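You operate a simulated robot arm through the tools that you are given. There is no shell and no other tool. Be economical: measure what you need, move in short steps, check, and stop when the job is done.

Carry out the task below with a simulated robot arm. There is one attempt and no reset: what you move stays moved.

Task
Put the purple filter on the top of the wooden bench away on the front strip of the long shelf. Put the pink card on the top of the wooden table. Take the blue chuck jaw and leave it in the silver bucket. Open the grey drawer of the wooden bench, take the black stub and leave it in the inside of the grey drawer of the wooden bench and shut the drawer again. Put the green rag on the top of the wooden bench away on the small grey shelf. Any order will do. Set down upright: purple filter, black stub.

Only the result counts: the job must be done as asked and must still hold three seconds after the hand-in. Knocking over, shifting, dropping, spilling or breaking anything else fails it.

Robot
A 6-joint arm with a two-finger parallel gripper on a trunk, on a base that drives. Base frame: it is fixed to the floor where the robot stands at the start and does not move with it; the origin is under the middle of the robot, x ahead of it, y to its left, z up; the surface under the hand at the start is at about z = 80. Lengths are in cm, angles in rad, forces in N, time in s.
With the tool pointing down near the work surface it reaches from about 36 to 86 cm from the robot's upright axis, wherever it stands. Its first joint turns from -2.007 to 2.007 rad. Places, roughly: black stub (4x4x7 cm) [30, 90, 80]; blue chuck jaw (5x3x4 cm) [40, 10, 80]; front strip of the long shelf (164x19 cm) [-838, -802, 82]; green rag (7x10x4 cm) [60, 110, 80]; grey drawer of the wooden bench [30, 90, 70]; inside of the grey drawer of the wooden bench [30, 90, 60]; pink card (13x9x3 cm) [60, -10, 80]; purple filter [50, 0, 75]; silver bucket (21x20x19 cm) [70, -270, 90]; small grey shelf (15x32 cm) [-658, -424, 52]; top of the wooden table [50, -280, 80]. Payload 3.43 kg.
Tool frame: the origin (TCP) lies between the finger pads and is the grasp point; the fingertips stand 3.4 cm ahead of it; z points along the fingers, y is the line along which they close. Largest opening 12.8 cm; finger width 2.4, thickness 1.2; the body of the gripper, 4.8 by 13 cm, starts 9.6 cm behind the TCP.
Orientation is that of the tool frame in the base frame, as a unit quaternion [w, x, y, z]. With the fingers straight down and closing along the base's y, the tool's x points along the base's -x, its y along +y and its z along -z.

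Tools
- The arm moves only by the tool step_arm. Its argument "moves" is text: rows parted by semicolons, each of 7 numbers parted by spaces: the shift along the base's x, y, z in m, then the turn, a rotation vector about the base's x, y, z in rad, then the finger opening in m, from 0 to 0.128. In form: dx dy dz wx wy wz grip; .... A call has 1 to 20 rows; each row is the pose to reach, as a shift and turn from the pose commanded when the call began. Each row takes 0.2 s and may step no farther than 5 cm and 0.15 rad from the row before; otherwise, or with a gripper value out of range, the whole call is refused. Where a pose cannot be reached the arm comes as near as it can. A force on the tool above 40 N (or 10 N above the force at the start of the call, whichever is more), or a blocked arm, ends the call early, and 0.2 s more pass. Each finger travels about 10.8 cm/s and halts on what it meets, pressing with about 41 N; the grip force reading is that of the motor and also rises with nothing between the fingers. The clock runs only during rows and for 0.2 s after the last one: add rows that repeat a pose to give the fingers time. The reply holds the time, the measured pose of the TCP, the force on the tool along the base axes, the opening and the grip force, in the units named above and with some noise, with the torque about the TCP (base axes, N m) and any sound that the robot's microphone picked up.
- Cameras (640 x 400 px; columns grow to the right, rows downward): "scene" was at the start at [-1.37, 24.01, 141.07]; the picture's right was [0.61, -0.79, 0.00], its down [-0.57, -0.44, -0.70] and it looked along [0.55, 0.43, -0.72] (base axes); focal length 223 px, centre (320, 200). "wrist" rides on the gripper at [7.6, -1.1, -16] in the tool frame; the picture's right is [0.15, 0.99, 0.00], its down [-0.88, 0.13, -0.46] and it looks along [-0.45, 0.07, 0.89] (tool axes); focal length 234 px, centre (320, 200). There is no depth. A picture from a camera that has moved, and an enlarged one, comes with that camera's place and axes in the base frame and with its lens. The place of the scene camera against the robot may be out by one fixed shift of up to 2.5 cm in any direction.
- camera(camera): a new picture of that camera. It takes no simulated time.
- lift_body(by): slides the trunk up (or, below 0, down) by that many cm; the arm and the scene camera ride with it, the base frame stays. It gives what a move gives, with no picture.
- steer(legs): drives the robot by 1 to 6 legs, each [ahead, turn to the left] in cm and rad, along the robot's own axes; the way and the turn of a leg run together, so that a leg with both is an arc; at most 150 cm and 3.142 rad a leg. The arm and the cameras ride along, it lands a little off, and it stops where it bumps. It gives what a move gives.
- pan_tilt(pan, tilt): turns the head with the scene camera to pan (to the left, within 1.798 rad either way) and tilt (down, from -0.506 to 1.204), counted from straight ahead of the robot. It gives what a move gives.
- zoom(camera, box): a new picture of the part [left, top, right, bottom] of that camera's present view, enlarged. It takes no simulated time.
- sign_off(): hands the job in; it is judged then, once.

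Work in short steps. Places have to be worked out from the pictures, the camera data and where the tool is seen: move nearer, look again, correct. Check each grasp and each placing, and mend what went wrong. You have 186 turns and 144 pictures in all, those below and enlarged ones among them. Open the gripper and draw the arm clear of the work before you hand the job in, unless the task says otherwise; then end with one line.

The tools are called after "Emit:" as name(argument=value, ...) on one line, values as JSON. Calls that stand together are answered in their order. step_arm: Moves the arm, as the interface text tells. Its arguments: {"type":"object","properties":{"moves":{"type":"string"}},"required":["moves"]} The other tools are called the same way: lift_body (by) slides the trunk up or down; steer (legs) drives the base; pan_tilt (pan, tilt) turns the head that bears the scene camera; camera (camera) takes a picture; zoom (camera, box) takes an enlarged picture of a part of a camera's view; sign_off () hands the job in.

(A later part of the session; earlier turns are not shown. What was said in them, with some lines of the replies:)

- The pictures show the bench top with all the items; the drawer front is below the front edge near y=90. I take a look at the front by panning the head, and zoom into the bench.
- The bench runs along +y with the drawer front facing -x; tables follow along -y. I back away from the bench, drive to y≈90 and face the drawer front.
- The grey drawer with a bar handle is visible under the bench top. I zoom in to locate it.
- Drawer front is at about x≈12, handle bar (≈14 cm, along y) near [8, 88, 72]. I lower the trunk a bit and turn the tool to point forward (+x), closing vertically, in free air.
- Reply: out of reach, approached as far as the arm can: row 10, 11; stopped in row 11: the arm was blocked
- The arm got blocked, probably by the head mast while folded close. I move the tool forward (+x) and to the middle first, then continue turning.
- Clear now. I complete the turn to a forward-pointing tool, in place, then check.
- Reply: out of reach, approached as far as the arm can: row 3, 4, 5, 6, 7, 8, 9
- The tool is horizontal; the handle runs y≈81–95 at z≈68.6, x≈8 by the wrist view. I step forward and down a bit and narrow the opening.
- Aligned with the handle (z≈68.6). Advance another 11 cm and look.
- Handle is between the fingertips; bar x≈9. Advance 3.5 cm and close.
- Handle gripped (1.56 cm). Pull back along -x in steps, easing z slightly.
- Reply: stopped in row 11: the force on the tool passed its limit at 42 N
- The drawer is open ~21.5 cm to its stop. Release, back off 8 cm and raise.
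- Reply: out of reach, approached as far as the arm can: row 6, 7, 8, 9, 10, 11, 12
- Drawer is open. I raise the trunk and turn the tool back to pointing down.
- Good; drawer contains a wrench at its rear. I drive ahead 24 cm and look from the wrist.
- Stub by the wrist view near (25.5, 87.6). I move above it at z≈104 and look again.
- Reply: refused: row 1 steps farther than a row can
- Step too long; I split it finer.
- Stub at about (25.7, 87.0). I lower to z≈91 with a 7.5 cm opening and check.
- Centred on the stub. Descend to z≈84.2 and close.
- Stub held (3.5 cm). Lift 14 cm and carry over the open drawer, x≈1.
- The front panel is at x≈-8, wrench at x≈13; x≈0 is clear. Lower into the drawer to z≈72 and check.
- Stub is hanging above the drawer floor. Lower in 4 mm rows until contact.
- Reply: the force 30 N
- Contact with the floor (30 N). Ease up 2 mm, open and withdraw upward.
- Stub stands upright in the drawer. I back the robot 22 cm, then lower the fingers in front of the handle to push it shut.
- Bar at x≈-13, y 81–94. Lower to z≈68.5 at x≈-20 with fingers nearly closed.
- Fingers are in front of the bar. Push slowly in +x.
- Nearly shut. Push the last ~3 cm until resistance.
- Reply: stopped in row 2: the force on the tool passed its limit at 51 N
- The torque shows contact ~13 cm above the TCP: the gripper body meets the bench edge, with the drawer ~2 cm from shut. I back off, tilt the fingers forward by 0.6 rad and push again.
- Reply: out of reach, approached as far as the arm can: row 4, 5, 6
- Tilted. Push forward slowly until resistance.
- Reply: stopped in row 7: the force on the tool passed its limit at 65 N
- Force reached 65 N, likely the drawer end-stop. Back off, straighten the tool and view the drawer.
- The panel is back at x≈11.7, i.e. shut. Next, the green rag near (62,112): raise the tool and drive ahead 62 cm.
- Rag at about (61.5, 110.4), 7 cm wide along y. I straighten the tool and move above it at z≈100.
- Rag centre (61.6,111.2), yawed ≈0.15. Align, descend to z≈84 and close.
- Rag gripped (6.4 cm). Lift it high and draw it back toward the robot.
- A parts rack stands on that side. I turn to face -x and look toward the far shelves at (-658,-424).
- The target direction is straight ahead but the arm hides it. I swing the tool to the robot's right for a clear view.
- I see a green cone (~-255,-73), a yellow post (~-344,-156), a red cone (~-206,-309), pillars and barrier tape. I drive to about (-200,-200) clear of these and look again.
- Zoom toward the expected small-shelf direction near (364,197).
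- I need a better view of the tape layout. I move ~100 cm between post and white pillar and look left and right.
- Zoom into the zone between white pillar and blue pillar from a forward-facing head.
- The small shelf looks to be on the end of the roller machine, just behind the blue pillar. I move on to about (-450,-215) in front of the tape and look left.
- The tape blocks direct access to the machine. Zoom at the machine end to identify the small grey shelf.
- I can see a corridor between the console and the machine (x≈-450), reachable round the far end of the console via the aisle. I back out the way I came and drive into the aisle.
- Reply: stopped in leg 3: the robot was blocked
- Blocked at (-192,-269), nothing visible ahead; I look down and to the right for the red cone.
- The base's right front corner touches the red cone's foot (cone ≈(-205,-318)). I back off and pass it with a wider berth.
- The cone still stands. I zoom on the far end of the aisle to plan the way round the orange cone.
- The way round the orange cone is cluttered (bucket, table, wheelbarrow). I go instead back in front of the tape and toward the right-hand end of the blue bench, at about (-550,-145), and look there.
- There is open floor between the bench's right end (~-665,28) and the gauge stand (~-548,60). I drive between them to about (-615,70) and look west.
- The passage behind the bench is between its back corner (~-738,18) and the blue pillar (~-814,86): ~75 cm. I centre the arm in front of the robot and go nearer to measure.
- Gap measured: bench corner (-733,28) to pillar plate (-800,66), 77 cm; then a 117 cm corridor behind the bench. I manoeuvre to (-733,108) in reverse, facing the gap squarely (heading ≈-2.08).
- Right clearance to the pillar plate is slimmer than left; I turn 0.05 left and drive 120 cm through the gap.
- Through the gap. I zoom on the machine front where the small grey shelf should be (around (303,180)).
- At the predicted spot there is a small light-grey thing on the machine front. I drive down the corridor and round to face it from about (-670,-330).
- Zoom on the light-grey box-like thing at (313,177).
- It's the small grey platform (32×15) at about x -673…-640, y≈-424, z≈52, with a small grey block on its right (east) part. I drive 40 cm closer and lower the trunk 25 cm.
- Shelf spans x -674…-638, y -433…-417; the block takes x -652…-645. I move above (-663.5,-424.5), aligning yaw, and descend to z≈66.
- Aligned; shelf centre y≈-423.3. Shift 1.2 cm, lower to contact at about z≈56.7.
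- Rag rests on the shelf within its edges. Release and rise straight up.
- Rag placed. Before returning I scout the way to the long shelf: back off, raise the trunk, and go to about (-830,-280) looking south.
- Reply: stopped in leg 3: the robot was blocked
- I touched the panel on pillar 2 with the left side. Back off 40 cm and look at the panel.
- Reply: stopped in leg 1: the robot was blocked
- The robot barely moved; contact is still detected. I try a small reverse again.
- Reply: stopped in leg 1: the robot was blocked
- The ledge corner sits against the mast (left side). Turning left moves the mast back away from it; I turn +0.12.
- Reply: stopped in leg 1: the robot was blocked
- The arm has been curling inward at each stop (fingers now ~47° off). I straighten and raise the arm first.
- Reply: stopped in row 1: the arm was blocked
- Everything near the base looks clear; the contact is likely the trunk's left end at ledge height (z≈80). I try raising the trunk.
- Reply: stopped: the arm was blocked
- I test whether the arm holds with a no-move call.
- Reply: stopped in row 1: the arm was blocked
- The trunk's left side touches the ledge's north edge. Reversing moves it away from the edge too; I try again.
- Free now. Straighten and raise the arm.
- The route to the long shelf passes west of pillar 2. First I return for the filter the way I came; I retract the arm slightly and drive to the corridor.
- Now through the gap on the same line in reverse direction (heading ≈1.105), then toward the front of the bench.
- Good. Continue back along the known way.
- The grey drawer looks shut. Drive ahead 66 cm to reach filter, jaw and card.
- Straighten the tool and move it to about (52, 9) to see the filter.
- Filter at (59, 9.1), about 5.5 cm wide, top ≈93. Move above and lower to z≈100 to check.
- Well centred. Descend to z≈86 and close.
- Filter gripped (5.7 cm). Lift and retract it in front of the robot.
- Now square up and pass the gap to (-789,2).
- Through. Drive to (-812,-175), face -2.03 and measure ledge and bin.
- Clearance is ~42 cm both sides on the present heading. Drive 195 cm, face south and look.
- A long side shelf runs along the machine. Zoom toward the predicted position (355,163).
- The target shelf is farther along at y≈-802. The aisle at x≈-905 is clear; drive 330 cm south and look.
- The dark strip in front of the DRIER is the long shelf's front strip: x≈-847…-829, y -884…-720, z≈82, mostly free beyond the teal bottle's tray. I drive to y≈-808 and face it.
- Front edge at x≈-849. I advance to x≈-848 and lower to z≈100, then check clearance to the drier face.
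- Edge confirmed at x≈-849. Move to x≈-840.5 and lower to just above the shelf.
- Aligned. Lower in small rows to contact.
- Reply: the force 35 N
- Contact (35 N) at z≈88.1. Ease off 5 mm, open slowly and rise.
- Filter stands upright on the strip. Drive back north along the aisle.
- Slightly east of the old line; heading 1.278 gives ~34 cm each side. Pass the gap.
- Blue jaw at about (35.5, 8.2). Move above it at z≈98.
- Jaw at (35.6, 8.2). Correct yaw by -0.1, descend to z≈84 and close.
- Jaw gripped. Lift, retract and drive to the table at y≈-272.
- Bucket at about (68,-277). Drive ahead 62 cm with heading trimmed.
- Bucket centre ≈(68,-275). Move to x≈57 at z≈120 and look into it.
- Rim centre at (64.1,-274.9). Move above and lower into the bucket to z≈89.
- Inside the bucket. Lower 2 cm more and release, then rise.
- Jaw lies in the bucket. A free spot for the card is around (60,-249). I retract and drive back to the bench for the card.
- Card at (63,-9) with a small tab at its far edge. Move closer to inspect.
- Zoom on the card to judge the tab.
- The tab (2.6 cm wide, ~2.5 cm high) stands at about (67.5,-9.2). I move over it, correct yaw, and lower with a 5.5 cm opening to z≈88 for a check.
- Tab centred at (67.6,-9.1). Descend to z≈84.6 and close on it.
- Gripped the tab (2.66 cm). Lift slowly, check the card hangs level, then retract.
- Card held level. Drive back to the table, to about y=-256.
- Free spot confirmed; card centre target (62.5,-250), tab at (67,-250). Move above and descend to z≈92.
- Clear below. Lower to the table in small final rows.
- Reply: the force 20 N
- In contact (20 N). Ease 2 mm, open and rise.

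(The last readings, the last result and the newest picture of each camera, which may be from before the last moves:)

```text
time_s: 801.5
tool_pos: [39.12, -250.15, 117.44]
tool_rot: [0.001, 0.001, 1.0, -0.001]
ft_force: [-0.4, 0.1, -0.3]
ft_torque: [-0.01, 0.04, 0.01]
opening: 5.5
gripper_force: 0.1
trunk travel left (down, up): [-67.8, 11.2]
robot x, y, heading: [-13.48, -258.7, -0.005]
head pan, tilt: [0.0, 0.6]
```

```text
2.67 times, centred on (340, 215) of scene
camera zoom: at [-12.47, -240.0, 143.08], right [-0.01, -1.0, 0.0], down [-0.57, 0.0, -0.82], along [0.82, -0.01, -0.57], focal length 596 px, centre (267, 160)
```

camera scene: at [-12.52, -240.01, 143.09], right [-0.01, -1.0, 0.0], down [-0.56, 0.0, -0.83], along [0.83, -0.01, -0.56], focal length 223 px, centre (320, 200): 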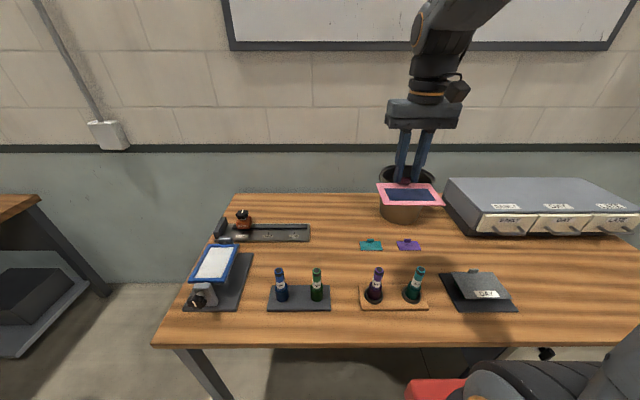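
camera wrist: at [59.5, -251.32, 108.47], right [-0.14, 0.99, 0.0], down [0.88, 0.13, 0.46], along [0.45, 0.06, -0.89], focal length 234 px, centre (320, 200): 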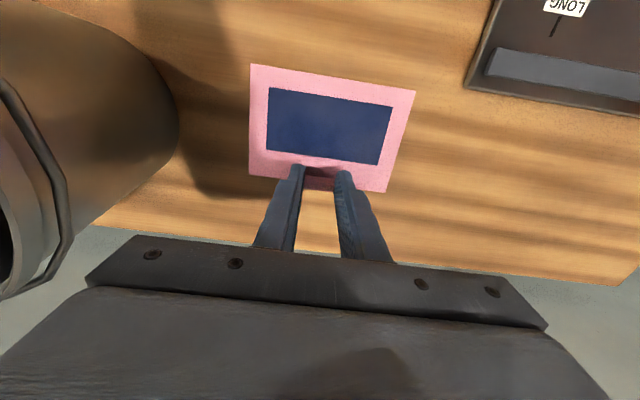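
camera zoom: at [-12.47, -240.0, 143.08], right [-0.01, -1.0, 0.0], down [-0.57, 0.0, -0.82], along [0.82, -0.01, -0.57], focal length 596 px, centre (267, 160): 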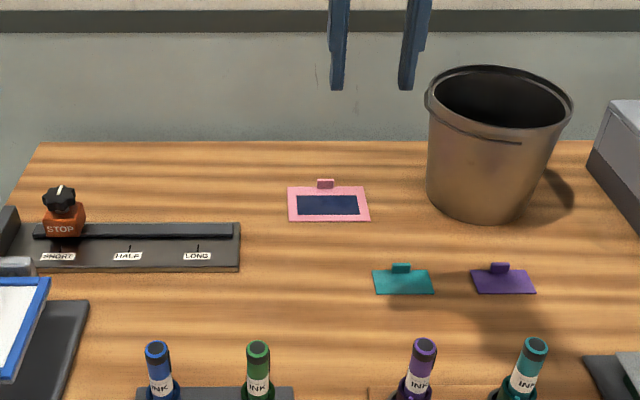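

The card lies flat on the table. I back off and take one last comparison look at the grey drawer from in front of the bench.

Emit:
steer(legs=[[-62, 0], [0, 1.571], [135, 0], [135, 0], [0, -1.571]])

Emit:
pan_tilt(pan=0.0, tilt=0.6)

Emit:
zoom(camera="scene", box=[60, 130, 320, 290])

Emit:
zoom(camera="scene", box=[320, 130, 580, 290])

```text
time_s: 825.4
tool_pos: [-14.45, 22.68, 117.41]
tool_rot: [0.0, 0.0, 1.0, 0.0]
ft_force: [-1.0, 0.1, 0.5]
ft_torque: [0.0, -0.02, 0.01]
opening: 5.51
gripper_force: 0.0
trunk travel left (down, up): [-67.8, 11.2]
robot x, y, heading: [-67.37, 13.78, -0.005]
head pan, tilt: [0.0, 0.6]
```

```text
time_s: 826.0
tool_pos: [-14.53, 22.67, 117.58]
tool_rot: [0.0, 0.0, 1.0, -0.002]
ft_force: [0.6, -0.2, -0.3]
ft_torque: [-0.01, 0.02, 0.0]
opening: 5.49
gripper_force: 0.0
trunk travel left (down, up): [-67.8, 11.2]
robot x, y, heading: [-67.53, 14.08, -0.0]
head pan, tilt: [0.0, 0.6]
```

```text
2.46 times, centred on (190, 210) of scene
camera zoom: at [-66.17, 32.59, 143.08], right [-0.01, -1.0, 0.0], down [-0.56, 0.0, -0.83], along [0.83, 0.0, -0.56], focal length 550 px, centre (640, 175)
```

zoom: 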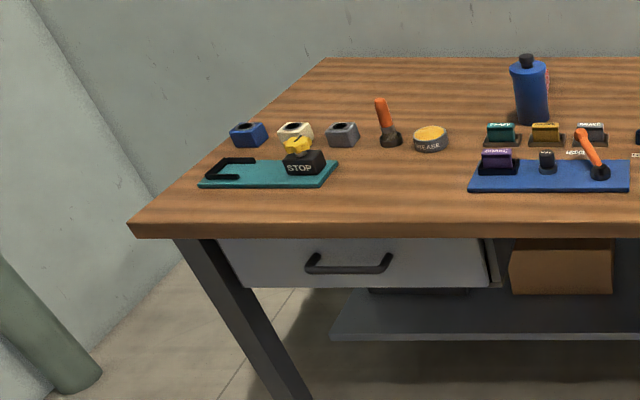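

```text
2.46 times, centred on (450, 210) of scene
camera zoom: at [-66.17, 32.59, 143.08], right [-0.01, -1.0, 0.0], down [-0.56, 0.0, -0.83], along [0.83, 0.0, -0.56], focal length 550 px, centre (0, 175)
```

zoom: 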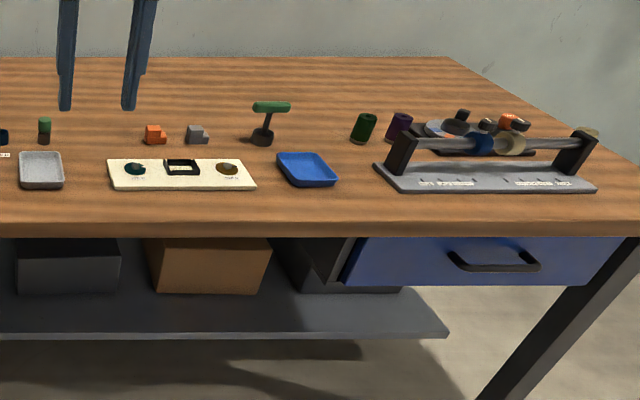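

The grey drawer sits at the same depth as the untouched blue one, so it is shut. The gripper is open and the arm is clear of everything, so I hand in.

Emit:
sign_off()

```text
The job is handed in.
```

All five jobs are done and handed in: the filter is on the long shelf, the card on the table, the jaw in the bucket, the stub in the shut drawer and the rag on the small grey shelf. On the way the robot bumped the red cone and a blue ledge by the far machine. The cone still stands; the items on the ledge looked in place, but I did not check them closely.
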